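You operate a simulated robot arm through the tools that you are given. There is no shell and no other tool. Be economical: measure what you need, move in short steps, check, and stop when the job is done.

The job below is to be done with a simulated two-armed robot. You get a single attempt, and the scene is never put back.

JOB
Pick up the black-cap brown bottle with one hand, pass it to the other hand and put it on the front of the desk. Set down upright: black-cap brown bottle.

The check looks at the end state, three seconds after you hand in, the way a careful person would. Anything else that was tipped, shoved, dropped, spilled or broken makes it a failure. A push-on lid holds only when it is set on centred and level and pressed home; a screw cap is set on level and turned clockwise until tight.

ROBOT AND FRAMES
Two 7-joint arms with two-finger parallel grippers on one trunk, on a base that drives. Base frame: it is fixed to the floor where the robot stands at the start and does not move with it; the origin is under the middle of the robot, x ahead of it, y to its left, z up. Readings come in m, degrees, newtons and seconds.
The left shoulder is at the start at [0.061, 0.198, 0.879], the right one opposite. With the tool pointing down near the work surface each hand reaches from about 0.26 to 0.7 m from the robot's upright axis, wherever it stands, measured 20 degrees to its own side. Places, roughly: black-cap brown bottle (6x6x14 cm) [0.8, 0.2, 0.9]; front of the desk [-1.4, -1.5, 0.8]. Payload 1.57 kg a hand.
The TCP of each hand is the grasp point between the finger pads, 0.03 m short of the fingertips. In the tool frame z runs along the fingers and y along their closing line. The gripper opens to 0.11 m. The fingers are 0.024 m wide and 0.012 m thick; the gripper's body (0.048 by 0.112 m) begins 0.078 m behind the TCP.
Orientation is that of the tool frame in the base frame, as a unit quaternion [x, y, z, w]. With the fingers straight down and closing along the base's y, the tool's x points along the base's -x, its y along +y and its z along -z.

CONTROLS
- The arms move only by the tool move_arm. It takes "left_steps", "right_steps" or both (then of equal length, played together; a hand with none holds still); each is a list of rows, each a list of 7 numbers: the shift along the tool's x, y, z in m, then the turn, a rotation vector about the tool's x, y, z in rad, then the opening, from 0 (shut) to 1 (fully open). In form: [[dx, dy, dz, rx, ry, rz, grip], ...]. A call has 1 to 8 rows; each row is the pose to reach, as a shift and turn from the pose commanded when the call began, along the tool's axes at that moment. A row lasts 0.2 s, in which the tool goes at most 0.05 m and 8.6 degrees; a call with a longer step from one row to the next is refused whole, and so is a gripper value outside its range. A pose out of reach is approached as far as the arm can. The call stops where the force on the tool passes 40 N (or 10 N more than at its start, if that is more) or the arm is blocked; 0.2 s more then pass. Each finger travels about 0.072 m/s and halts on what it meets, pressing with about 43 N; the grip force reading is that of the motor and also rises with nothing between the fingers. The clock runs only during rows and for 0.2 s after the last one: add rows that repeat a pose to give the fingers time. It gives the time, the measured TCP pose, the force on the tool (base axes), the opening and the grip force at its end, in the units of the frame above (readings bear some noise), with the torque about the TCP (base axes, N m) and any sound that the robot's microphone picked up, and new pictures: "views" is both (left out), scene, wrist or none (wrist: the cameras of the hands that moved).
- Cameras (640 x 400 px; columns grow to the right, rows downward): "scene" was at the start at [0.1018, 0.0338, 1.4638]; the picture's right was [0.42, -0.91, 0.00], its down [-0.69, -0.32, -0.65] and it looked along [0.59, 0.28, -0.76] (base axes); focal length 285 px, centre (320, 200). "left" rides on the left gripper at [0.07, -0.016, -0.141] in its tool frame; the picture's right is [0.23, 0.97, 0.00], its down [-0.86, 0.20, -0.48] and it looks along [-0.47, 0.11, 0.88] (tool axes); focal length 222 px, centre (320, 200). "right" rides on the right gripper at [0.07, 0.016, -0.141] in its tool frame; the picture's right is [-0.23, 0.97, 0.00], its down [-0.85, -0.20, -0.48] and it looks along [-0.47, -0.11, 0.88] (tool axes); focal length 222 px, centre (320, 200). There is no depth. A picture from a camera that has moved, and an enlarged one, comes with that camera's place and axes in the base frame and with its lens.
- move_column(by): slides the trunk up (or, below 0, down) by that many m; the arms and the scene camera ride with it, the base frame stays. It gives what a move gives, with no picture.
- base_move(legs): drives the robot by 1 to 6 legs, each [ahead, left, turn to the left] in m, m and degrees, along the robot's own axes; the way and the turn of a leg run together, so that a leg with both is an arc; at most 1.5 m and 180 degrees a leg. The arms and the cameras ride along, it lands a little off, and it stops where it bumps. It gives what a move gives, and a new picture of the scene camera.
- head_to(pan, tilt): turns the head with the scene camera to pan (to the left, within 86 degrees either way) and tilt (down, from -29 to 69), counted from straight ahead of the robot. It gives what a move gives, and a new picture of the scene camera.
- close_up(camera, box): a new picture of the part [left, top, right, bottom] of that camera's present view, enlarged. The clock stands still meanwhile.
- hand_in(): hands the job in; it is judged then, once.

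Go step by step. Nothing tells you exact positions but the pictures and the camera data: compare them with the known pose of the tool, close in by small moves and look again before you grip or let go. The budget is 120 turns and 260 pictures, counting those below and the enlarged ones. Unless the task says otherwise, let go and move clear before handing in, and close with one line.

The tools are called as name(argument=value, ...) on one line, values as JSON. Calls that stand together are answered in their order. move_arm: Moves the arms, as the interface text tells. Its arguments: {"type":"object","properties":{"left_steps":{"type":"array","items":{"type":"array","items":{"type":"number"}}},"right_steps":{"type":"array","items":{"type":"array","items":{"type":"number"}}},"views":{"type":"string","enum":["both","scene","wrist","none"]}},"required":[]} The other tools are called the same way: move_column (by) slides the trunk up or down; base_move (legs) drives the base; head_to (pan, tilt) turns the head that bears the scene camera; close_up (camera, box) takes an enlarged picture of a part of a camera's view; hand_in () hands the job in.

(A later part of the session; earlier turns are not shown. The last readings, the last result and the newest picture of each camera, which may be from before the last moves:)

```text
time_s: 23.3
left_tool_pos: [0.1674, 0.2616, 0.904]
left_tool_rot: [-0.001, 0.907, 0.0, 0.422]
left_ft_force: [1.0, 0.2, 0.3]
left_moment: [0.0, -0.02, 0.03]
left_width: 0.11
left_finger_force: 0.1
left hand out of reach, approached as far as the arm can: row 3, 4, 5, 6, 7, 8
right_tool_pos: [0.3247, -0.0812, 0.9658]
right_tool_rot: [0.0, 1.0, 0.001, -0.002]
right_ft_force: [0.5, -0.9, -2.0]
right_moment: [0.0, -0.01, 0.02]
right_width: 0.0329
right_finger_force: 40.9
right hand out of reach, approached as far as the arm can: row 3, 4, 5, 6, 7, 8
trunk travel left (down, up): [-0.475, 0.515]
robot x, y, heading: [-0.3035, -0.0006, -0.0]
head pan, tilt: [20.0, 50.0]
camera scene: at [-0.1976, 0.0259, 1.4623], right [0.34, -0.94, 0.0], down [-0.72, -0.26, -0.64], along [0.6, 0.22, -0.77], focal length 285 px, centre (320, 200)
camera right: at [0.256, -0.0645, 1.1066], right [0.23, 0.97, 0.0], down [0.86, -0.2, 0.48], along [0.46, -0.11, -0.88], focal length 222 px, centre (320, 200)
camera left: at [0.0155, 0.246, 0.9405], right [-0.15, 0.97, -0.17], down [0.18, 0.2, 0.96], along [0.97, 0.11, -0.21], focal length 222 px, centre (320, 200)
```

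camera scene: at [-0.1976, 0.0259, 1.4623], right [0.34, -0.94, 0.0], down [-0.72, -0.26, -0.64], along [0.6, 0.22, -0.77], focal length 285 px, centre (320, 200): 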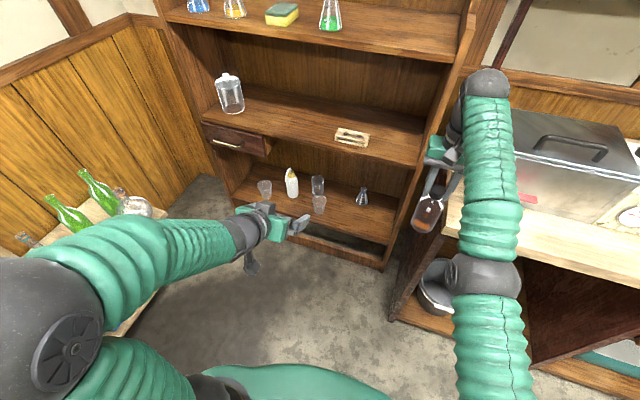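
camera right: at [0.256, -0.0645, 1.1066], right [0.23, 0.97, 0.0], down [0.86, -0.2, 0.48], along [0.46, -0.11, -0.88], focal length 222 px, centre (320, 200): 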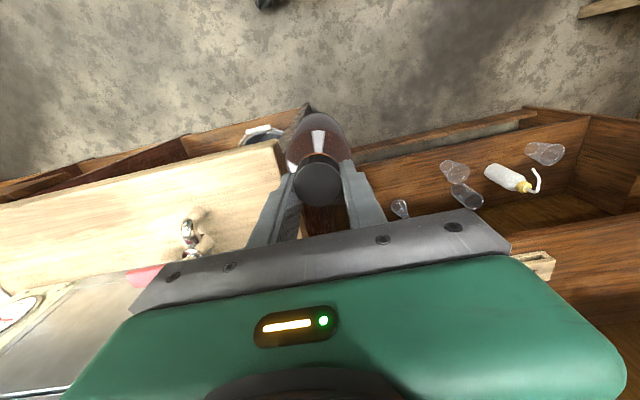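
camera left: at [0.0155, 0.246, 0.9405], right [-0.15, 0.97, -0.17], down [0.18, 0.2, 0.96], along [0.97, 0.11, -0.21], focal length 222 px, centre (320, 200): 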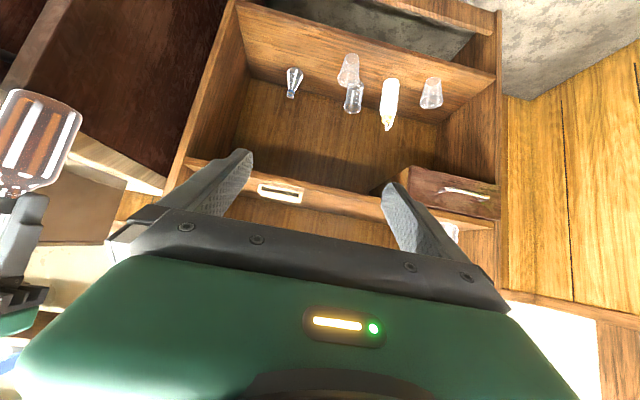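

The bottle hangs upright from the right hand, near the corner of the side counter. I pull both arms in close for driving.

move_arm(right_steps=[[0.035, 0, -0.005, 0, 0, 0, 0.1], [0.07, 0, -0.01, 0, 0, 0, 0.1], [0.105, 0, -0.02, 0, 0, 0, 0.1], [0.14, 0, -0.03, 0, 0, 0, 0.1], [0.175, 0, -0.04, 0, 0, 0, 0.1], [0.21, -0.02, -0.05, 0, 0, 0, 0.1], [0.23, -0.03, -0.06, 0, 0, 0, 0.1], [0.23, -0.03, -0.06, 0, 0, 0, 0.1]], views="scene")

head_to(pan=-86, tilt=35)

head_to(pan=80, tilt=35)

```text
time_s: 25.1
left_tool_pos: [0.1621, 0.2596, 0.9062]
left_tool_rot: [0.0, 0.905, 0.0, 0.426]
left_ft_force: [-0.3, 0.3, 0.3]
left_moment: [-0.01, 0.0, -0.02]
left_width: 0.1098
left_finger_force: 0.2
right_tool_pos: [0.0998, -0.1073, 1.0475]
right_tool_rot: [0.0, 1.0, 0.007, 0.026]
right_ft_force: [-10.1, -2.6, -20.6]
right_moment: [0.14, -0.68, 0.03]
right_width: 0.0327
right_finger_force: 41.3
right hand out of reach, approached as far as the arm can: row 1, 2, 3, 4, 5, 6
trunk travel left (down, up): [-0.475, 0.515]
robot x, y, heading: [-0.2974, 0.0012, 0.1]
head pan, tilt: [20.0, 50.0]
camera scene: at [-0.211, 0.0246, 1.463], right [0.34, -0.94, 0.0], down [-0.72, -0.26, -0.65], along [0.61, 0.22, -0.76], focal length 285 px, centre (320, 200)
```

scene: 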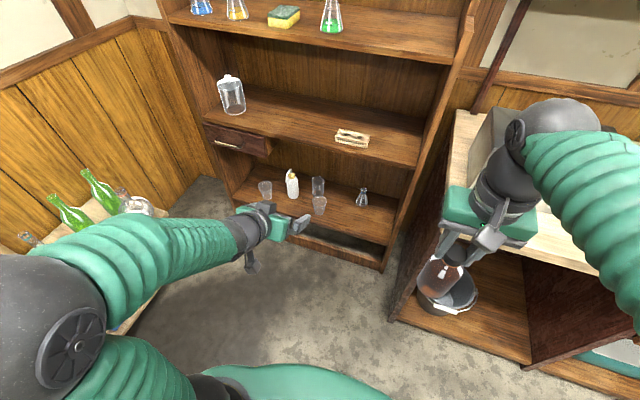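

```text
time_s: 26.9
left_tool_pos: [0.1671, 0.2596, 0.9028]
left_tool_rot: [0.0, 0.906, 0.0, 0.422]
left_ft_force: [-0.2, 0.1, 0.3]
left_moment: [0.01, 0.01, -0.01]
left_width: 0.1098
left_finger_force: 0.0
right_tool_pos: [0.1127, -0.1059, 1.0495]
right_tool_rot: [0.0, 0.999, 0.008, 0.032]
right_ft_force: [-0.9, -0.1, -2.0]
right_moment: [-0.01, 0.0, -0.01]
right_width: 0.0327
right_finger_force: 41.0
trunk travel left (down, up): [-0.475, 0.515]
robot x, y, heading: [-0.3028, 0.0006, -0.3]
head pan, tilt: [-85.9, 35.0]
camera scene: at [-0.2655, -0.0878, 1.4843], right [-1.0, -0.07, 0.0], down [-0.04, 0.57, -0.82], along [0.06, -0.82, -0.57], focal length 285 px, centre (320, 200)
```

scene: 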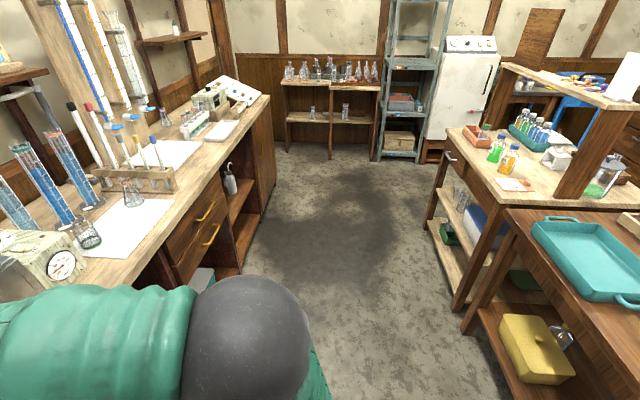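

```text
time_s: 29.5
left_tool_pos: [0.1681, 0.2594, 0.9019]
left_tool_rot: [0.0, 0.907, 0.0, 0.422]
left_ft_force: [0.3, 0.6, -0.1]
left_moment: [-0.03, 0.01, 0.02]
left_width: 0.1099
left_finger_force: 0.0
right_tool_pos: [0.1117, -0.1037, 1.0489]
right_tool_rot: [0.0, 0.999, 0.009, 0.032]
right_ft_force: [-0.6, 0.0, -2.2]
right_moment: [0.01, 0.01, -0.03]
right_width: 0.0329
right_finger_force: 40.6
trunk travel left (down, up): [-0.475, 0.515]
robot x, y, heading: [-0.3016, -0.0008, 0.1]
head pan, tilt: [80.0, 35.0]
camera scene: at [-0.2566, 0.0869, 1.4843], right [0.98, -0.17, 0.0], down [-0.1, -0.57, -0.82], along [0.14, 0.81, -0.57], focal length 285 px, centre (320, 200)
```

scene: 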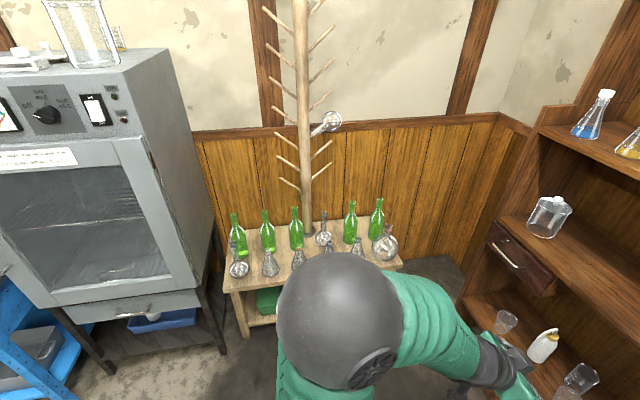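

I see the island desk with a riser shelf ahead on the −y side, left edge around x≈−0.9. I turn right 90° to face it.

base_move(legs=[[0, 0, -90]])

head_to(pan=-35, tilt=25)

```text
time_s: 33.7
left_tool_pos: [-0.0417, -0.4707, 0.9022]
left_tool_rot: [0.642, 0.641, -0.298, 0.298]
left_ft_force: [-0.3, -0.4, 0.3]
left_moment: [-0.01, 0.01, 0.02]
left_width: 0.1097
left_finger_force: 0.0
right_tool_pos: [-0.4118, -0.3975, 1.0293]
right_tool_rot: [0.707, 0.707, 0.001, -0.001]
right_ft_force: [-0.3, 0.2, -2.7]
right_moment: [0.0, 0.03, 0.0]
right_width: 0.033
right_finger_force: 41.1
trunk travel left (down, up): [-0.475, 0.515]
robot x, y, heading: [-0.3015, -0.0038, -89.8]
head pan, tilt: [80.0, 35.0]
camera scene: at [-0.2165, -0.0479, 1.4842], right [-0.17, -0.98, 0.0], down [-0.57, 0.1, -0.82], along [0.81, -0.14, -0.57], focal length 285 px, centre (320, 200)
```

scene: 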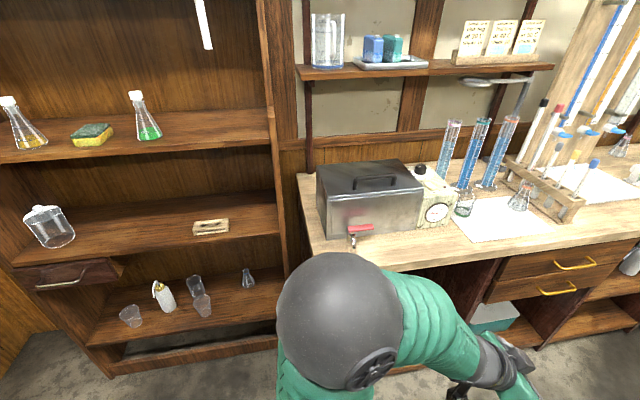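

```text
time_s: 35.6
left_tool_pos: [-0.0417, -0.4701, 0.9036]
left_tool_rot: [0.641, 0.64, -0.299, 0.299]
left_ft_force: [0.5, 0.4, 0.0]
left_moment: [0.02, 0.0, 0.01]
left_width: 0.1101
left_finger_force: 0.0
right_tool_pos: [-0.4127, -0.3969, 1.029]
right_tool_rot: [0.708, 0.707, -0.001, 0.0]
right_ft_force: [-0.9, 1.2, -1.0]
right_moment: [0.0, 0.02, 0.0]
right_width: 0.0327
right_finger_force: 41.0
trunk travel left (down, up): [-0.475, 0.515]
robot x, y, heading: [-0.3026, -0.0, -90.0]
head pan, tilt: [-35.0, 25.0]
camera scene: at [-0.3563, -0.1082, 1.5], right [-0.82, 0.57, 0.0], down [0.24, 0.35, -0.91], along [-0.52, -0.74, -0.42], focal length 285 px, centre (320, 200)
```

scene: 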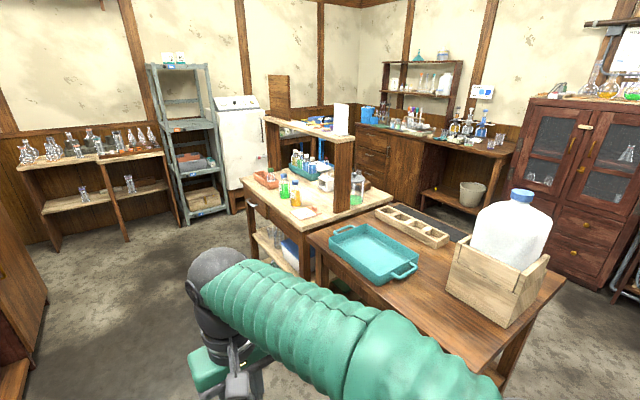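

The desk spans about x −1.0…−1.62, y −1.17…−1.92, with a riser along its middle; the stated place lies beyond it. I raise the trunk for a better overview.

move_column(by=0.45)

head_to(pan=-40, tilt=35)

close_up(camera="scene", box=[200, 60, 440, 210])

```text
refused: 0.45 is not a number from -0.4 to 0.4
```

```text
time_s: 36.4
left_tool_pos: [-0.0417, -0.4702, 0.9031]
left_tool_rot: [0.641, 0.641, -0.299, 0.299]
left_ft_force: [0.1, 0.1, 0.6]
left_moment: [0.02, -0.02, 0.01]
left_width: 0.1099
left_finger_force: 0.1
right_tool_pos: [-0.4117, -0.3973, 1.0295]
right_tool_rot: [0.707, 0.707, 0.0, 0.0]
right_ft_force: [-0.1, 0.0, -0.8]
right_moment: [-0.02, -0.01, -0.01]
right_width: 0.0327
right_finger_force: 40.9
trunk travel left (down, up): [-0.475, 0.515]
robot x, y, heading: [-0.3024, -0.0028, -89.7]
head pan, tilt: [-40.0, 35.0]
camera scene: at [-0.3601, -0.1001, 1.4843], right [-0.77, 0.64, 0.0], down [0.37, 0.44, -0.82], along [-0.53, -0.63, -0.57], focal length 285 px, centre (320, 200)
```

scene: 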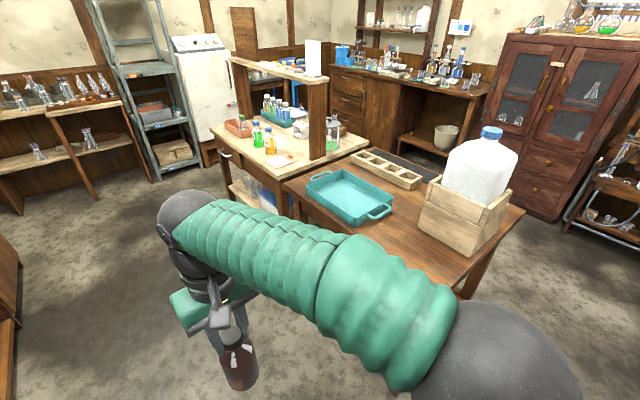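

```text
2.67 times, centred on (320, 135) of scene
camera zoom: at [-0.3601, -0.1001, 1.4843], right [-0.77, 0.64, 0.0], down [0.37, 0.44, -0.82], along [-0.53, -0.63, -0.57], focal length 760 px, centre (320, 373)
```

zoom: 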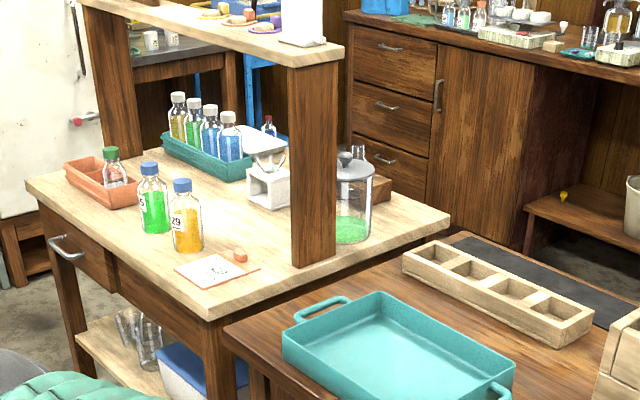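

I raise the trunk 0.4 m so the elbows clear everything and the view improves, then drive down the aisle toward the desk.

move_column(by=0.4)

base_move(legs=[[0.7, -0.08, 0]])

head_to(pan=-50, tilt=45)

```text
time_s: 40.2
left_tool_pos: [-0.0426, -0.4709, 1.3029]
left_tool_rot: [0.641, 0.641, -0.298, 0.299]
left_ft_force: [0.1, -0.6, 0.1]
left_moment: [0.01, -0.02, -0.02]
left_width: 0.1099
left_finger_force: 0.1
right_tool_pos: [-0.4116, -0.3979, 1.4289]
right_tool_rot: [0.707, 0.707, 0.001, 0.0]
right_ft_force: [0.2, -0.3, -1.0]
right_moment: [-0.02, 0.01, -0.02]
right_width: 0.0326
right_finger_force: 41.0
trunk travel left (down, up): [-0.875, 0.115]
robot x, y, heading: [-0.3035, -0.003, -90.1]
head pan, tilt: [-40.0, 35.0]
```

```text
time_s: 44.0
left_tool_pos: [-0.1248, -1.1667, 1.3028]
left_tool_rot: [0.642, 0.639, -0.3, 0.299]
left_ft_force: [0.0, 0.2, -0.5]
left_moment: [0.0, 0.02, -0.03]
left_width: 0.1101
left_finger_force: 0.1
right_tool_pos: [-0.4955, -1.0927, 1.4301]
right_tool_rot: [0.708, 0.706, 0.0, 0.001]
right_ft_force: [0.1, 0.8, -1.1]
right_moment: [-0.01, 0.02, -0.02]
right_width: 0.0328
right_finger_force: 40.6
trunk travel left (down, up): [-0.875, 0.115]
robot x, y, heading: [-0.3807, -0.6941, -90.2]
head pan, tilt: [-40.0, 35.0]
camera scene: at [-0.441, -0.7942, 1.8845], right [-0.76, 0.65, 0.0], down [0.37, 0.44, -0.82], along [-0.53, -0.63, -0.57], focal length 285 px, centre (320, 200)
```

scene: 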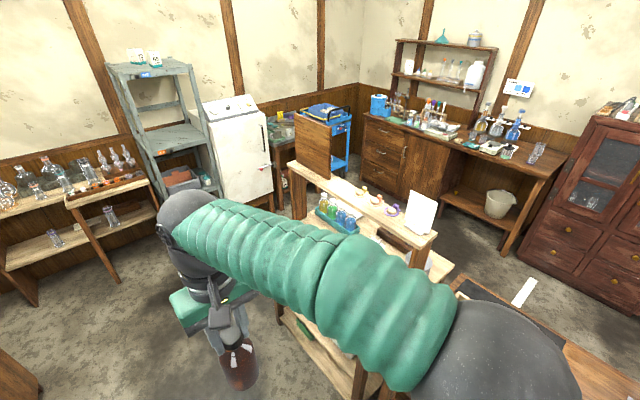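

```text
time_s: 44.8
left_tool_pos: [-0.125, -1.169, 1.303]
left_tool_rot: [0.642, 0.64, -0.299, 0.298]
left_ft_force: [-1.1, 0.0, 0.1]
left_moment: [0.0, 0.01, -0.01]
left_width: 0.1101
left_finger_force: 0.2
right_tool_pos: [-0.4945, -1.0931, 1.4298]
right_tool_rot: [0.708, 0.706, -0.001, 0.0]
right_ft_force: [0.4, -0.1, -1.0]
right_moment: [-0.03, -0.02, -0.03]
right_width: 0.0329
right_finger_force: 40.8
trunk travel left (down, up): [-0.875, 0.115]
robot x, y, heading: [-0.3858, -0.696, -90.0]
head pan, tilt: [-50.0, 45.0]
camera scene: at [-0.4473, -0.7809, 1.8696], right [-0.64, 0.77, 0.0], down [0.54, 0.45, -0.71], along [-0.54, -0.45, -0.71], focal length 285 px, centre (320, 200)
```

scene: 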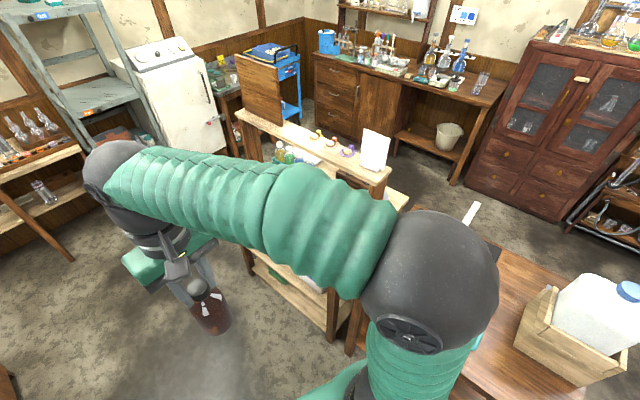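

My arm blocks the view, so I go on to y≈−1.5 and turn to face the desk.

base_move(legs=[[0.8, 0, 0], [0, 0, -90]])

head_to(pan=10, tilt=45)

```text
time_s: 52.9
left_tool_pos: [-0.8635, -1.7502, 1.3025]
left_tool_rot: [0.906, -0.009, -0.422, -0.004]
left_ft_force: [-0.4, 0.2, -0.4]
left_moment: [-0.01, -0.01, -0.03]
left_width: 0.1101
left_finger_force: 0.1
right_tool_pos: [-0.7839, -1.3832, 1.4292]
right_tool_rot: [1.0, -0.009, 0.0, 0.0]
right_ft_force: [0.3, -0.1, -0.9]
right_moment: [-0.01, 0.01, -0.03]
right_width: 0.0326
right_finger_force: 40.8
trunk travel left (down, up): [-0.875, 0.115]
robot x, y, heading: [-0.3891, -1.4967, 179.1]
head pan, tilt: [-50.0, 45.0]
camera scene: at [-0.4738, -1.4356, 1.8695], right [0.78, 0.63, 0.0], down [0.45, -0.55, -0.71], along [-0.44, 0.55, -0.71], focal length 285 px, centre (320, 200)
```

scene: 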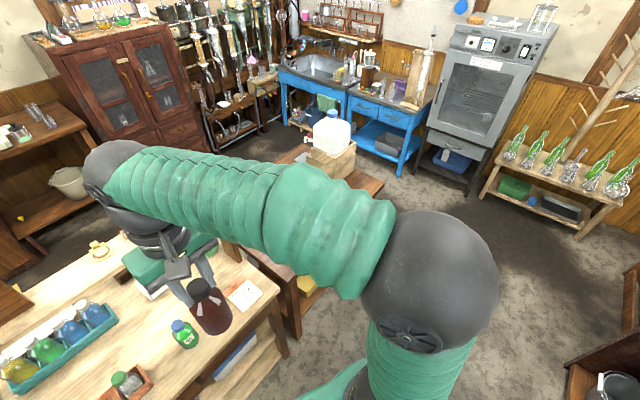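

```text
time_s: 54.2
left_tool_pos: [-0.8631, -1.7503, 1.3039]
left_tool_rot: [0.906, -0.007, -0.422, -0.003]
left_ft_force: [-0.1, 0.0, -0.5]
left_moment: [-0.02, -0.02, 0.05]
left_width: 0.1098
left_finger_force: 0.1
right_tool_pos: [-0.7842, -1.3819, 1.4297]
right_tool_rot: [1.0, -0.009, 0.0, 0.0]
right_ft_force: [-0.1, -0.7, -1.2]
right_moment: [-0.03, -0.02, -0.01]
right_width: 0.0331
right_finger_force: 40.9
trunk travel left (down, up): [-0.875, 0.115]
robot x, y, heading: [-0.389, -1.4974, 178.8]
head pan, tilt: [10.0, 45.0]
camera scene: at [-0.5029, -1.5111, 1.8694], right [-0.16, 0.99, 0.0], down [0.7, 0.11, -0.71], along [-0.7, -0.11, -0.71], focal length 285 px, centre (320, 200)
```

scene: 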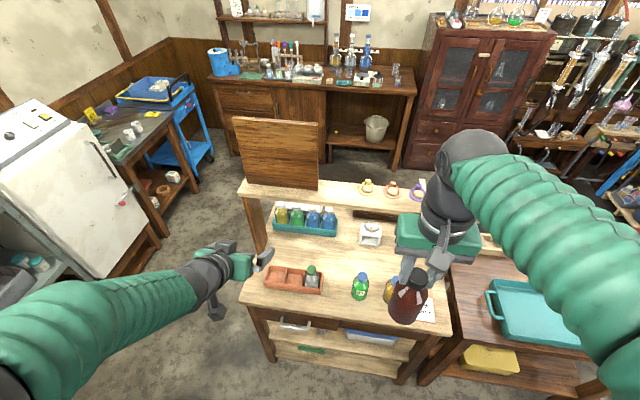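

The riser splits the desk into two sides; the stated point (−1.4, −1.5, 0.8) lies on the far (−x) half, so I must go round the desk's far end. I back off a little, then stretch both arms forward to make the robot narrow.

base_move(legs=[[-0.15, 0, 0]])

move_arm(left_steps=[[-0.016, 0, 0.019, 0, 0, 0, 1], [-0.032, 0, 0.038, 0, 0, 0, 1], [-0.048, 0, 0.057, 0, 0, 0, 1], [-0.064, 0, 0.076, 0, 0, 0, 1], [-0.08, 0, 0.095, 0, 0, 0, 1], [-0.096, 0, 0.114, 0, 0, 0, 1], [-0.112, 0, 0.133, 0, 0, 0, 1], [-0.129, 0, 0.153, 0, 0, 0, 1]], right_steps=[[-0.025, -0.01, 0.01, 0, 0, 0, 0.1], [-0.05, -0.02, 0.02, 0, 0, 0, 0.1], [-0.075, -0.03, 0.03, 0, 0, 0, 0.1], [-0.1, -0.04, 0.04, 0, 0, 0, 0.1], [-0.125, -0.05, 0.05, 0, 0, 0, 0.1], [-0.15, -0.06, 0.06, 0, 0, 0, 0.1], [-0.175, -0.07, 0.07, 0, 0, 0, 0.1], [-0.2, -0.08, 0.08, 0, 0, 0, 0.1]], views="scene")

head_to(pan=60, tilt=30)

```text
time_s: 55.6
left_tool_pos: [-0.7184, -1.7546, 1.3007]
left_tool_rot: [0.907, -0.008, -0.421, -0.004]
left_ft_force: [0.7, 0.8, 0.5]
left_moment: [-0.01, -0.03, 0.0]
left_width: 0.1099
left_finger_force: 0.0
right_tool_pos: [-0.638, -1.3841, 1.4269]
right_tool_rot: [1.0, -0.008, 0.001, 0.0]
right_ft_force: [0.7, 0.1, -1.9]
right_moment: [-0.05, 0.03, 0.01]
right_width: 0.0331
right_finger_force: 40.3
trunk travel left (down, up): [-0.875, 0.115]
robot x, y, heading: [-0.2378, -1.5012, 179.1]
head pan, tilt: [10.0, 45.0]
camera scene: at [-0.3603, -1.5141, 1.8688], right [-0.16, 0.99, 0.0], down [0.7, 0.11, -0.7], along [-0.69, -0.11, -0.71], focal length 285 px, centre (320, 200)
```

scene: 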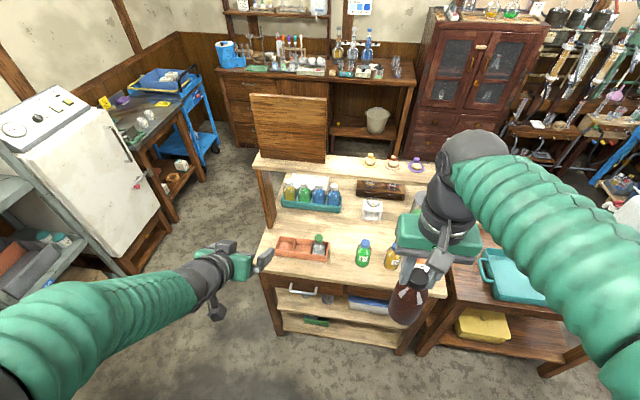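

```text
time_s: 57.4
left_tool_pos: [-0.9149, -1.7495, 1.3033]
left_tool_rot: [0.907, -0.009, -0.422, -0.005]
left_ft_force: [0.5, -0.5, 0.1]
left_moment: [0.03, 0.01, -0.02]
left_width: 0.1099
left_finger_force: 0.0
right_tool_pos: [-0.8334, -1.3006, 1.3491]
right_tool_rot: [1.0, -0.009, 0.0, -0.001]
right_ft_force: [0.1, 0.0, -1.5]
right_moment: [-0.03, -0.06, 0.02]
right_width: 0.0328
right_finger_force: 40.8
trunk travel left (down, up): [-0.875, 0.115]
robot x, y, heading: [-0.2369, -1.4986, 179.1]
head pan, tilt: [10.0, 45.0]
camera scene: at [-0.3585, -1.5138, 1.869], right [-0.16, 0.99, 0.0], down [0.7, 0.11, -0.7], along [-0.69, -0.11, -0.71], focal length 285 px, centre (320, 200)
```

scene: 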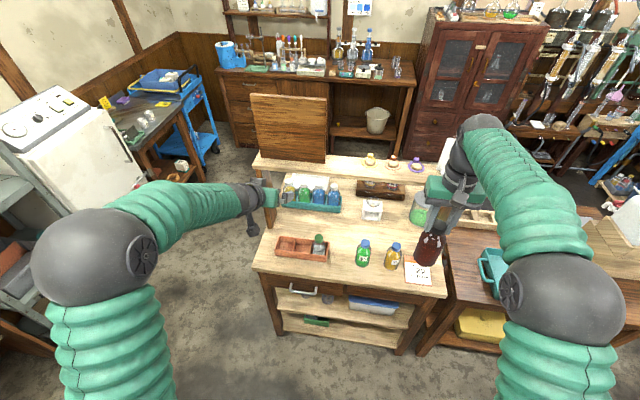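

```text
time_s: 58.5
left_tool_pos: [-0.9102, -1.7492, 1.3048]
left_tool_rot: [0.906, -0.009, -0.423, -0.005]
left_ft_force: [0.4, 0.5, -0.3]
left_moment: [0.0, -0.02, 0.02]
left_width: 0.1103
left_finger_force: 0.0
right_tool_pos: [-0.8311, -1.3014, 1.3514]
right_tool_rot: [1.0, -0.008, 0.0, 0.0]
right_ft_force: [0.2, 0.9, -2.1]
right_moment: [0.0, 0.01, 0.01]
right_width: 0.0327
right_finger_force: 40.7
trunk travel left (down, up): [-0.875, 0.115]
robot x, y, heading: [-0.2378, -1.5011, 179.1]
head pan, tilt: [60.0, 30.0]
camera scene: at [-0.3203, -1.5784, 1.892], right [-0.86, 0.52, 0.0], down [0.26, 0.43, -0.87], along [-0.45, -0.74, -0.5], focal length 285 px, centre (320, 200)
```

scene: 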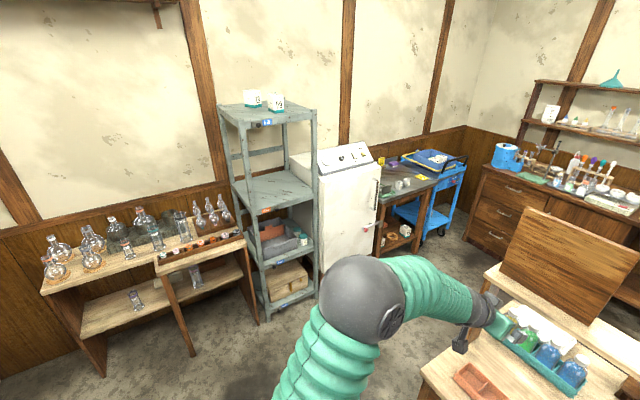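

The corridor beyond the desk's far end is about 1 m wide (y −1.95 to −3.0). I raise the trunk a bit more and drive left, then diagonally past the shelf.

move_column(by=0.11)

base_move(legs=[[0, 0.9, 0.9], [0.35, 0.18, 0]])

head_to(pan=-30, tilt=40)

```text
time_s: 60.0
left_tool_pos: [-0.9124, -1.7491, 1.4145]
left_tool_rot: [0.906, -0.008, -0.423, -0.004]
left_ft_force: [0.1, 0.2, 0.4]
left_moment: [0.0, -0.02, 0.0]
left_width: 0.1098
left_finger_force: 0.0
right_tool_pos: [-0.8298, -1.3017, 1.46]
right_tool_rot: [1.0, -0.008, -0.001, -0.001]
right_ft_force: [-0.4, -0.3, -1.2]
right_moment: [0.02, -0.01, 0.01]
right_width: 0.0326
right_finger_force: 40.3
trunk travel left (down, up): [-0.985, 0.005]
robot x, y, heading: [-0.2368, -1.4979, 178.8]
head pan, tilt: [60.0, 30.0]
```

```text
time_s: 66.8
left_tool_pos: [-1.2578, -2.8418, 1.4186]
left_tool_rot: [0.905, 0.0, -0.425, 0.003]
left_ft_force: [0.0, 0.0, 0.6]
left_moment: [-0.02, -0.02, 0.02]
left_width: 0.1101
left_finger_force: 0.1
right_tool_pos: [-1.1852, -2.3914, 1.4607]
right_tool_rot: [1.0, 0.002, -0.003, 0.003]
right_ft_force: [-0.4, 0.2, -1.5]
right_moment: [-0.03, 0.02, -0.02]
right_width: 0.0327
right_finger_force: 41.1
trunk travel left (down, up): [-0.985, 0.005]
robot x, y, heading: [-0.5927, -2.5873, -180.3]
head pan, tilt: [60.0, 30.0]
camera scene: at [-0.6689, -2.6533, 2.0026], right [-0.87, 0.5, 0.0], down [0.25, 0.43, -0.87], along [-0.43, -0.75, -0.5], focal length 285 px, centre (320, 200)
```

scene: 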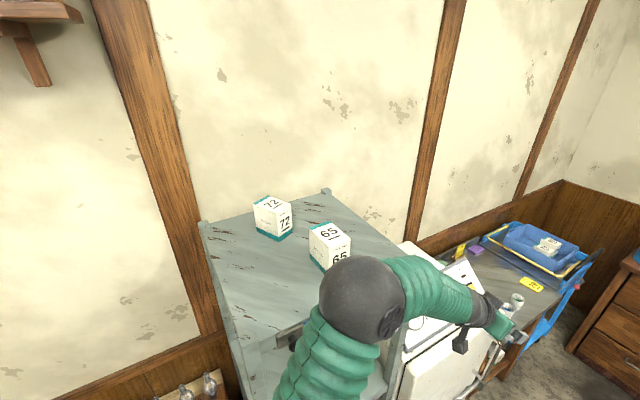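

```text
time_s: 68.4
left_tool_pos: [-1.2585, -2.8503, 1.4156]
left_tool_rot: [0.906, 0.0, -0.423, -0.001]
left_ft_force: [-0.2, -0.6, -0.2]
left_moment: [0.02, 0.0, 0.03]
left_width: 0.1101
left_finger_force: 0.1
right_tool_pos: [-1.1868, -2.4009, 1.4621]
right_tool_rot: [1.0, 0.002, -0.002, -0.002]
right_ft_force: [0.3, -0.3, -1.5]
right_moment: [0.0, 0.04, -0.02]
right_width: 0.0327
right_finger_force: 40.7
trunk travel left (down, up): [-0.985, 0.005]
robot x, y, heading: [-0.5957, -2.584, -180.1]
head pan, tilt: [-30.0, 40.0]
camera scene: at [-0.7024, -2.5461, 1.9866], right [0.5, 0.87, 0.0], down [0.56, -0.32, -0.77], along [-0.66, 0.38, -0.64], focal length 285 px, centre (320, 200)
```

scene: 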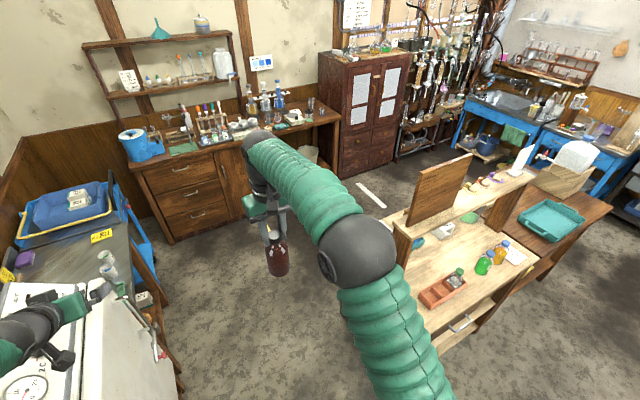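

Clear of the shelf and the bottle hangs upright. I go on along the corridor, a little to the right, to x≈−2.15.

base_move(legs=[[0.4, -0.12, 0], [1.15, 0, 0]])

head_to(pan=-80, tilt=45)

```text
time_s: 76.5
left_tool_pos: [-2.8038, -2.7305, 1.4171]
left_tool_rot: [0.905, 0.001, -0.425, 0.001]
left_ft_force: [0.2, 0.1, -0.9]
left_moment: [-0.03, 0.01, -0.02]
left_width: 0.1099
left_finger_force: 0.0
right_tool_pos: [-2.7316, -2.2813, 1.4634]
right_tool_rot: [1.0, 0.002, -0.003, 0.0]
right_ft_force: [-0.9, -0.7, -0.8]
right_moment: [0.02, 0.04, 0.02]
right_width: 0.0327
right_finger_force: 41.3
trunk travel left (down, up): [-0.985, 0.005]
robot x, y, heading: [-2.139, -2.4675, -179.6]
head pan, tilt: [-30.0, 40.0]
camera scene: at [-2.2472, -2.4276, 1.9867], right [0.5, 0.87, 0.0], down [0.56, -0.32, -0.77], along [-0.66, 0.38, -0.64], focal length 285 px, centre (320, 200)
```

scene: 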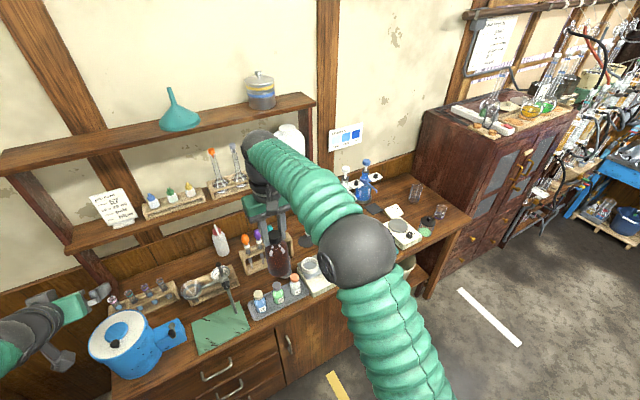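

```text
time_s: 77.6
left_tool_pos: [-2.8048, -2.7316, 1.4155]
left_tool_rot: [0.906, 0.001, -0.424, 0.0]
left_ft_force: [-0.4, 0.4, 0.2]
left_moment: [0.03, 0.0, -0.01]
left_width: 0.1101
left_finger_force: 0.1
right_tool_pos: [-2.7324, -2.2816, 1.4617]
right_tool_rot: [1.0, 0.001, -0.003, 0.0]
right_ft_force: [-0.1, -0.3, -2.3]
right_moment: [0.0, 0.02, 0.01]
right_width: 0.0329
right_finger_force: 40.7
trunk travel left (down, up): [-0.985, 0.005]
robot x, y, heading: [-2.1345, -2.4662, -179.9]
head pan, tilt: [-80.0, 45.0]
camera scene: at [-2.191, -2.3901, 1.9794], right [0.98, 0.18, 0.0], down [0.13, -0.7, -0.71], along [-0.12, 0.7, -0.71], focal length 285 px, centre (320, 200)
```

scene: 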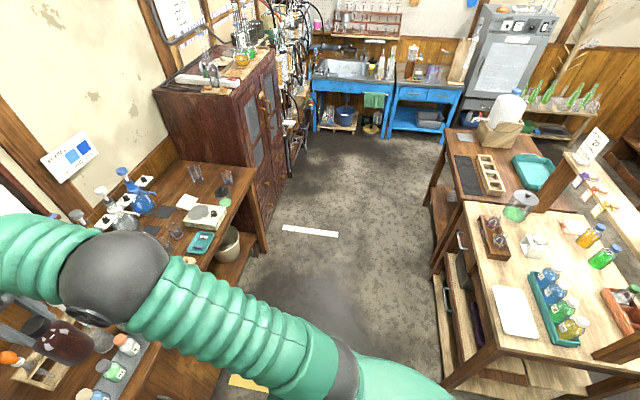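

From this side the desk has drawers with handles too, and there is a free spot near (−1.46, −1.52) between the white sheet and the brown block; that's the desk's front. I back slightly, turn and drive up alongside.

base_move(legs=[[-0.05, 0, 0], [0, 0, -90], [0.93, 0, 0]])

head_to(pan=-60, tilt=50)

```text
time_s: 86.8
left_tool_pos: [-2.374, -0.8872, 1.4187]
left_tool_rot: [0.645, -0.635, -0.303, -0.298]
left_ft_force: [-0.2, -0.2, 0.4]
left_moment: [0.0, 0.02, 0.01]
left_width: 0.1102
left_finger_force: 0.0
right_tool_pos: [-1.9226, -0.9524, 1.4638]
right_tool_rot: [0.713, -0.701, -0.004, -0.002]
right_ft_force: [0.4, -0.7, -0.9]
right_moment: [0.01, -0.04, 0.01]
right_width: 0.0331
right_finger_force: 41.3
trunk travel left (down, up): [-0.985, 0.005]
robot x, y, heading: [-2.1004, -1.5451, 90.8]
head pan, tilt: [-80.0, 45.0]
camera scene: at [-2.0239, -1.4981, 1.9795], right [0.19, -0.98, 0.0], down [-0.69, -0.14, -0.71], along [0.69, 0.13, -0.71], focal length 285 px, centre (320, 200)
```

scene: 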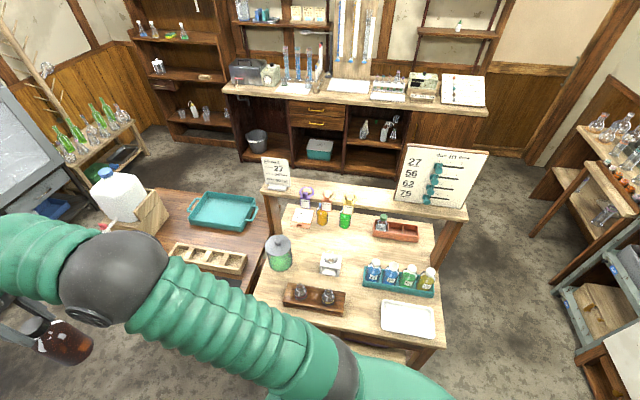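

```text
time_s: 87.6
left_tool_pos: [-2.3735, -0.887, 1.4183]
left_tool_rot: [0.645, -0.635, -0.303, -0.298]
left_ft_force: [0.6, 0.3, 0.5]
left_moment: [0.0, 0.02, 0.0]
left_width: 0.1101
left_finger_force: 0.0
right_tool_pos: [-1.9235, -0.9526, 1.4645]
right_tool_rot: [0.713, -0.701, -0.003, -0.003]
right_ft_force: [0.4, -1.0, -0.9]
right_moment: [-0.03, 0.01, 0.01]
right_width: 0.0328
right_finger_force: 40.7
trunk travel left (down, up): [-0.985, 0.005]
robot x, y, heading: [-2.101, -1.544, 91.0]
head pan, tilt: [-60.0, 50.0]
camera scene: at [-2.038, -1.4713, 1.9725], right [0.51, -0.86, 0.0], down [-0.66, -0.4, -0.64], along [0.55, 0.33, -0.77], focal length 285 px, centre (320, 200)
```

scene: 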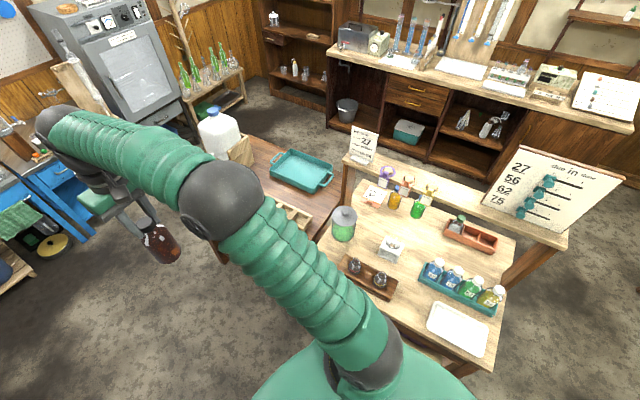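

The board and cards face this side, confirming it is the front. The free gap between the brown block and the white tray is around (−1.48, −1.585). I turn to face the desk and line up the right arm.

base_move(legs=[[0, 0, -91], [0.03, 0.12, 0]])

head_to(pan=-5, tilt=62)

```text
time_s: 92.8
left_tool_pos: [-1.4101, -1.216, 1.4294]
left_tool_rot: [0.013, 0.904, 0.01, 0.427]
left_ft_force: [0.5, -2.6, 1.2]
left_moment: [0.23, 0.09, 0.19]
left_width: 0.1102
left_finger_force: 0.1
right_tool_pos: [-1.4883, -1.6666, 1.4607]
right_tool_rot: [0.007, 1.0, 0.014, 0.005]
right_ft_force: [-0.2, -2.1, -0.9]
right_moment: [0.07, -0.02, -0.01]
right_width: 0.033
right_finger_force: 40.6
trunk travel left (down, up): [-0.985, 0.005]
robot x, y, heading: [-2.0728, -1.4304, -0.4]
head pan, tilt: [-60.0, 50.0]
camera scene: at [-2.0059, -1.5433, 1.9707], right [-0.87, -0.49, -0.01], down [-0.38, 0.68, -0.63], along [0.32, -0.54, -0.78], focal length 285 px, centre (320, 200)
```

scene: 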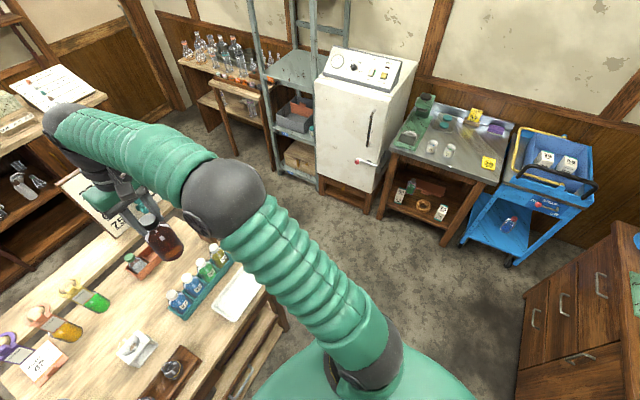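

```text
time_s: 94.0
left_tool_pos: [-1.407, -1.1888, 1.4208]
left_tool_rot: [0.009, 0.905, 0.001, 0.426]
left_ft_force: [-0.5, -0.6, -0.3]
left_moment: [-0.02, -0.01, -0.06]
left_width: 0.11
left_finger_force: 0.0
right_tool_pos: [-1.4844, -1.6371, 1.4633]
right_tool_rot: [0.007, 1.0, 0.002, 0.003]
right_ft_force: [0.5, -0.1, -2.1]
right_moment: [0.03, 0.02, -0.02]
right_width: 0.0328
right_finger_force: 41.1
trunk travel left (down, up): [-0.985, 0.005]
robot x, y, heading: [-2.0725, -1.4303, -0.6]
head pan, tilt: [-5.0, 62.0]
camera scene: at [-1.9713, -1.4591, 1.9572], right [-0.1, -1.0, -0.01], down [-0.88, 0.09, -0.47], along [0.46, -0.04, -0.89], focal length 285 px, centre (320, 200)
```

scene: 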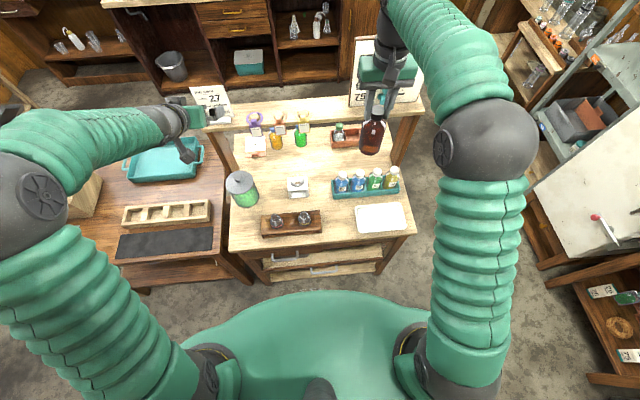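

I have a clear view: the gap's middle is at about (−1.475, −1.582). First I pull the left hand back from the riser and shift the right hand over the gap, then lower the trunk by 0.25 m.

move_arm(left_steps=[[0.018, 0, -0.022, 0, 0, 0, 1], [0.036, 0, -0.044, 0, 0, 0, 1], [0.054, 0, -0.066, 0, 0, 0, 1], [0.072, 0, -0.088, 0, 0, 0, 1], [0.09, 0, -0.11, 0, 0, 0, 1], [0.109, 0, -0.13, 0, 0, 0, 1]], right_steps=[[0, 0.01, 0, 0, 0, 0, 0.1], [0, 0.02, 0, 0, 0, 0, 0.1], [0, 0.03, 0, 0, 0, 0, 0.1], [0, 0.04, 0, 0, 0, 0, 0.1], [0, 0.05, 0, 0, 0, 0, 0.1], [0, 0.055, 0, 0, 0, 0, 0.1]], views="none")

move_column(by=-0.25)

head_to(pan=-8, tilt=60)

```text
time_s: 95.4
left_tool_pos: [-1.5794, -1.1725, 1.4215]
left_tool_rot: [0.006, 0.904, -0.004, 0.427]
left_ft_force: [-0.5, 0.6, 0.1]
left_moment: [0.01, 0.0, 0.0]
left_width: 0.11
left_finger_force: 0.0
right_tool_pos: [-1.486, -1.5699, 1.4654]
right_tool_rot: [0.006, 1.0, -0.002, 0.005]
right_ft_force: [0.4, 0.3, -1.4]
right_moment: [-0.01, 0.01, 0.02]
right_width: 0.0326
right_finger_force: 40.5
trunk travel left (down, up): [-0.985, 0.005]
robot x, y, heading: [-2.0725, -1.4312, -0.4]
head pan, tilt: [-5.0, 62.0]
```

```text
time_s: 98.0
left_tool_pos: [-1.5758, -1.1746, 1.1704]
left_tool_rot: [0.006, 0.905, -0.004, 0.426]
left_ft_force: [0.6, 1.0, -0.8]
left_moment: [-0.06, 0.01, -0.05]
left_width: 0.11
left_finger_force: 0.1
right_tool_pos: [-1.4843, -1.5701, 1.2151]
right_tool_rot: [0.006, 1.0, -0.002, 0.004]
right_ft_force: [-0.7, 1.1, -1.0]
right_moment: [-0.07, -0.02, -0.01]
right_width: 0.0327
right_finger_force: 40.3
trunk travel left (down, up): [-0.735, 0.255]
robot x, y, heading: [-2.0693, -1.4299, -0.6]
head pan, tilt: [-5.0, 62.0]
```

```text
time_s: 98.6
left_tool_pos: [-1.5757, -1.1821, 1.1719]
left_tool_rot: [0.008, 0.904, -0.001, 0.427]
left_ft_force: [-0.1, 0.8, 0.7]
left_moment: [0.06, -0.02, -0.01]
left_width: 0.1099
left_finger_force: 0.0
right_tool_pos: [-1.4835, -1.5791, 1.2143]
right_tool_rot: [0.007, 1.0, 0.001, 0.004]
right_ft_force: [-0.3, -0.2, -1.5]
right_moment: [-0.01, 0.04, 0.0]
right_width: 0.0328
right_finger_force: 40.3
trunk travel left (down, up): [-0.735, 0.255]
robot x, y, heading: [-2.0733, -1.4308, -0.5]
head pan, tilt: [-8.0, 60.0]
camera scene: at [-1.9724, -1.4411, 1.7098], right [-0.15, -0.99, 0.0], down [-0.86, 0.13, -0.5], along [0.49, -0.07, -0.87], focal length 285 px, centre (320, 200)
```

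scene: 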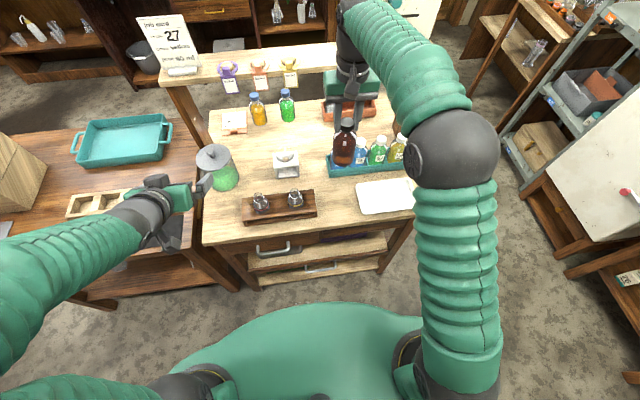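

The bottle hangs above the gap at (−1.483, −1.579). I lower it most of the way and look again.

move_arm(right_steps=[[-0.002, 0, 0.03, 0, 0, 0, 0.1], [-0.004, 0, 0.06, 0, 0, 0, 0.1], [-0.005, 0, 0.09, 0, 0, 0, 0.1], [-0.005, 0, 0.12, 0, 0, 0, 0.1], [-0.005, 0, 0.15, 0, 0, 0, 0.1], [-0.005, 0, 0.18, 0, 0, 0, 0.1], [-0.005, 0, 0.2, 0, 0, 0, 0.1], [-0.005, 0, 0.2, 0, 0, 0, 0.1]])

close_up(camera="scene", box=[220, 90, 440, 250])

```text
time_s: 100.4
left_tool_pos: [-1.5778, -1.1809, 1.1714]
left_tool_rot: [0.008, 0.905, -0.001, 0.426]
left_ft_force: [-0.1, 0.1, -0.3]
left_moment: [0.01, 0.02, 0.0]
left_width: 0.1098
left_finger_force: 0.2
right_tool_pos: [-1.4782, -1.5776, 1.0153]
right_tool_rot: [0.007, 1.0, 0.0, 0.004]
right_ft_force: [0.1, 0.0, -1.7]
right_moment: [0.0, -0.04, -0.01]
right_width: 0.0331
right_finger_force: 40.8
trunk travel left (down, up): [-0.735, 0.255]
robot x, y, heading: [-2.0722, -1.4308, -0.5]
head pan, tilt: [-8.0, 60.0]
camera scene: at [-1.9726, -1.4407, 1.7099], right [-0.15, -0.99, 0.0], down [-0.86, 0.13, -0.5], along [0.49, -0.07, -0.87], focal length 285 px, centre (320, 200)
camera right: at [-1.5483, -1.5609, 1.1549], right [0.24, 0.97, 0.0], down [0.85, -0.21, 0.49], along [0.47, -0.11, -0.87], focal length 222 px, centre (320, 200)
```

scene: 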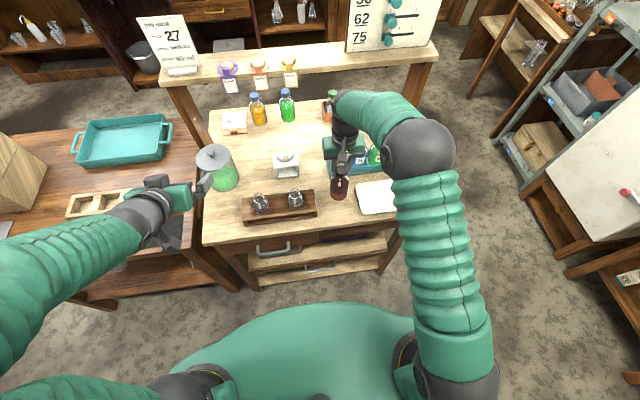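
right: 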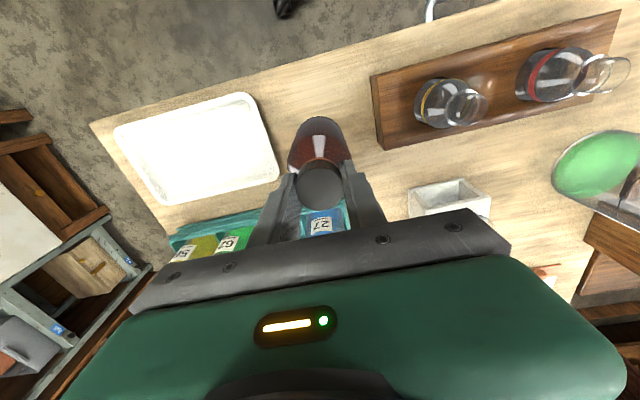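

```text
2.50 times, centred on (330, 170) of scene
camera zoom: at [-1.9726, -1.4407, 1.7099], right [-0.15, -0.99, 0.0], down [-0.86, 0.13, -0.5], along [0.49, -0.07, -0.87], focal length 712 px, centre (295, 275)
```

zoom: 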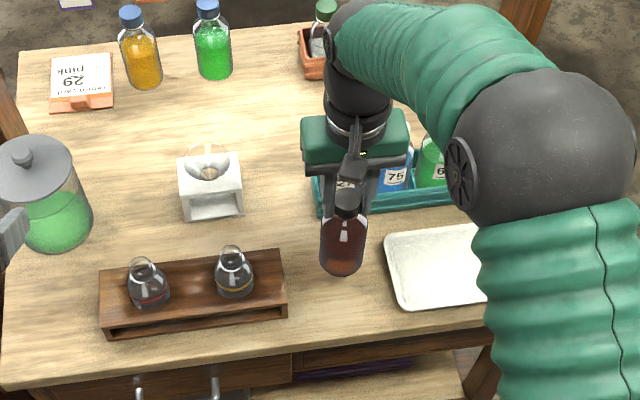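

Lined up in the middle of the gap. I lower slowly until the base touches.

move_arm(right_steps=[[0, 0, 0.02, 0, 0, 0, 0.1], [0, 0, 0.04, 0, 0, 0, 0.1], [0, 0, 0.052, 0, 0, 0, 0.1], [0, 0, 0.057, 0, 0, 0, 0.1], [0, 0, 0.06, 0, 0, 0, 0.1], [0, 0, 0.062, 0, 0, 0, 0.1]], views="wrist")

close_up(camera="scene", box=[270, 130, 410, 230])

```text
time_s: 101.7
left_tool_pos: [-1.5791, -1.1803, 1.1731]
left_tool_rot: [0.007, 0.904, -0.002, 0.428]
left_ft_force: [1.1, -0.5, 0.3]
left_moment: [-0.03, 0.01, 0.02]
left_width: 0.11
left_finger_force: 0.0
right_tool_pos: [-1.4754, -1.5776, 0.9612]
right_tool_rot: [0.007, 1.0, 0.0, 0.01]
right_ft_force: [-8.2, 1.9, 27.4]
right_moment: [0.0, 0.95, -0.01]
right_width: 0.0326
right_finger_force: 40.8
trunk travel left (down, up): [-0.735, 0.255]
robot x, y, heading: [-2.0707, -1.4286, -0.4]
head pan, tilt: [-8.0, 60.0]
stopped in row 6 (right hand): the force on the tool passed its limit at 43 N (the readings are from after the stop); the commanded pose is now the measured one
camera right: at [-1.5476, -1.56, 1.1018], right [0.24, 0.97, 0.01], down [0.84, -0.21, 0.5], along [0.48, -0.11, -0.87], focal length 222 px, centre (320, 200)
```

right: 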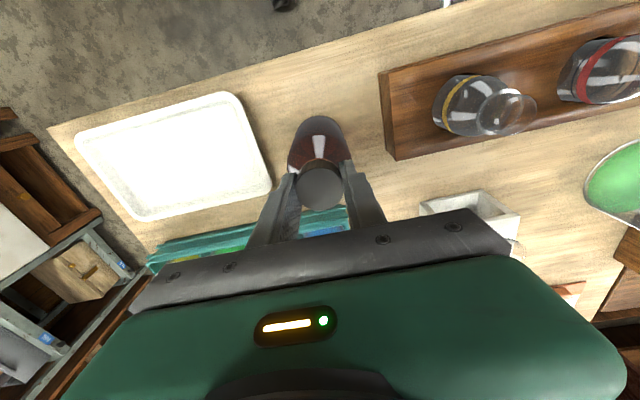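

```text
4.00 times, centred on (340, 180) of scene
camera zoom: at [-1.9786, -1.4393, 1.7104], right [-0.15, -0.99, 0.0], down [-0.86, 0.13, -0.5], along [0.5, -0.08, -0.87], focal length 1139 px, centre (240, 280)
```

zoom: 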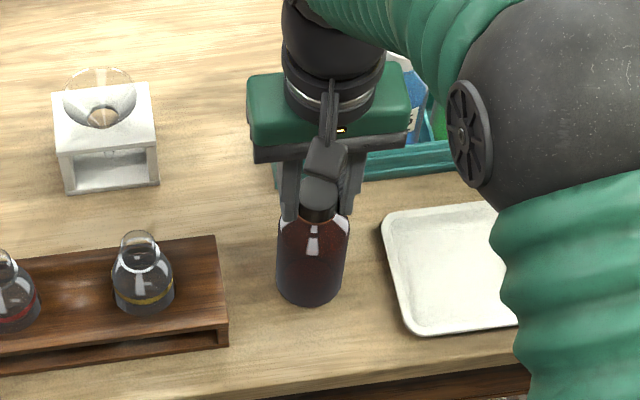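

Base contact: the torque fits the bottle bottom pressing on the desk. I relieve the pressure by a few millimetres before opening.

move_arm(right_steps=[[0, 0, -0.002, 0, 0, 0, 0.1], [0, 0, -0.003, 0, 0, 0, 0.1], [0, 0, -0.003, 0, 0, 0, 0.1]], views="none")

close_up(camera="scene", box=[290, 150, 390, 220])

```text
time_s: 102.5
left_tool_pos: [-1.5776, -1.1813, 1.1734]
left_tool_rot: [0.008, 0.904, -0.002, 0.427]
left_ft_force: [0.3, -1.3, -0.6]
left_moment: [0.0, -0.03, 0.0]
left_width: 0.1099
left_finger_force: 0.0
right_tool_pos: [-1.4753, -1.5779, 0.9624]
right_tool_rot: [0.006, 1.0, 0.0, 0.009]
right_ft_force: [-2.7, 0.8, 14.5]
right_moment: [0.0, 0.07, 0.0]
right_width: 0.0329
right_finger_force: 40.9
trunk travel left (down, up): [-0.735, 0.255]
robot x, y, heading: [-2.0685, -1.4313, -0.6]
head pan, tilt: [-8.0, 60.0]
```

```text
5.71 times, centred on (340, 185) of scene
camera zoom: at [-1.9764, -1.4395, 1.7101], right [-0.15, -0.99, 0.0], down [-0.86, 0.13, -0.5], along [0.49, -0.07, -0.87], focal length 1628 px, centre (206, 286)
```

zoom: 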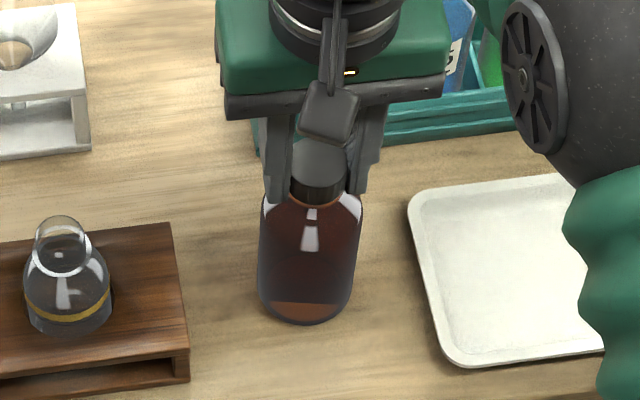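

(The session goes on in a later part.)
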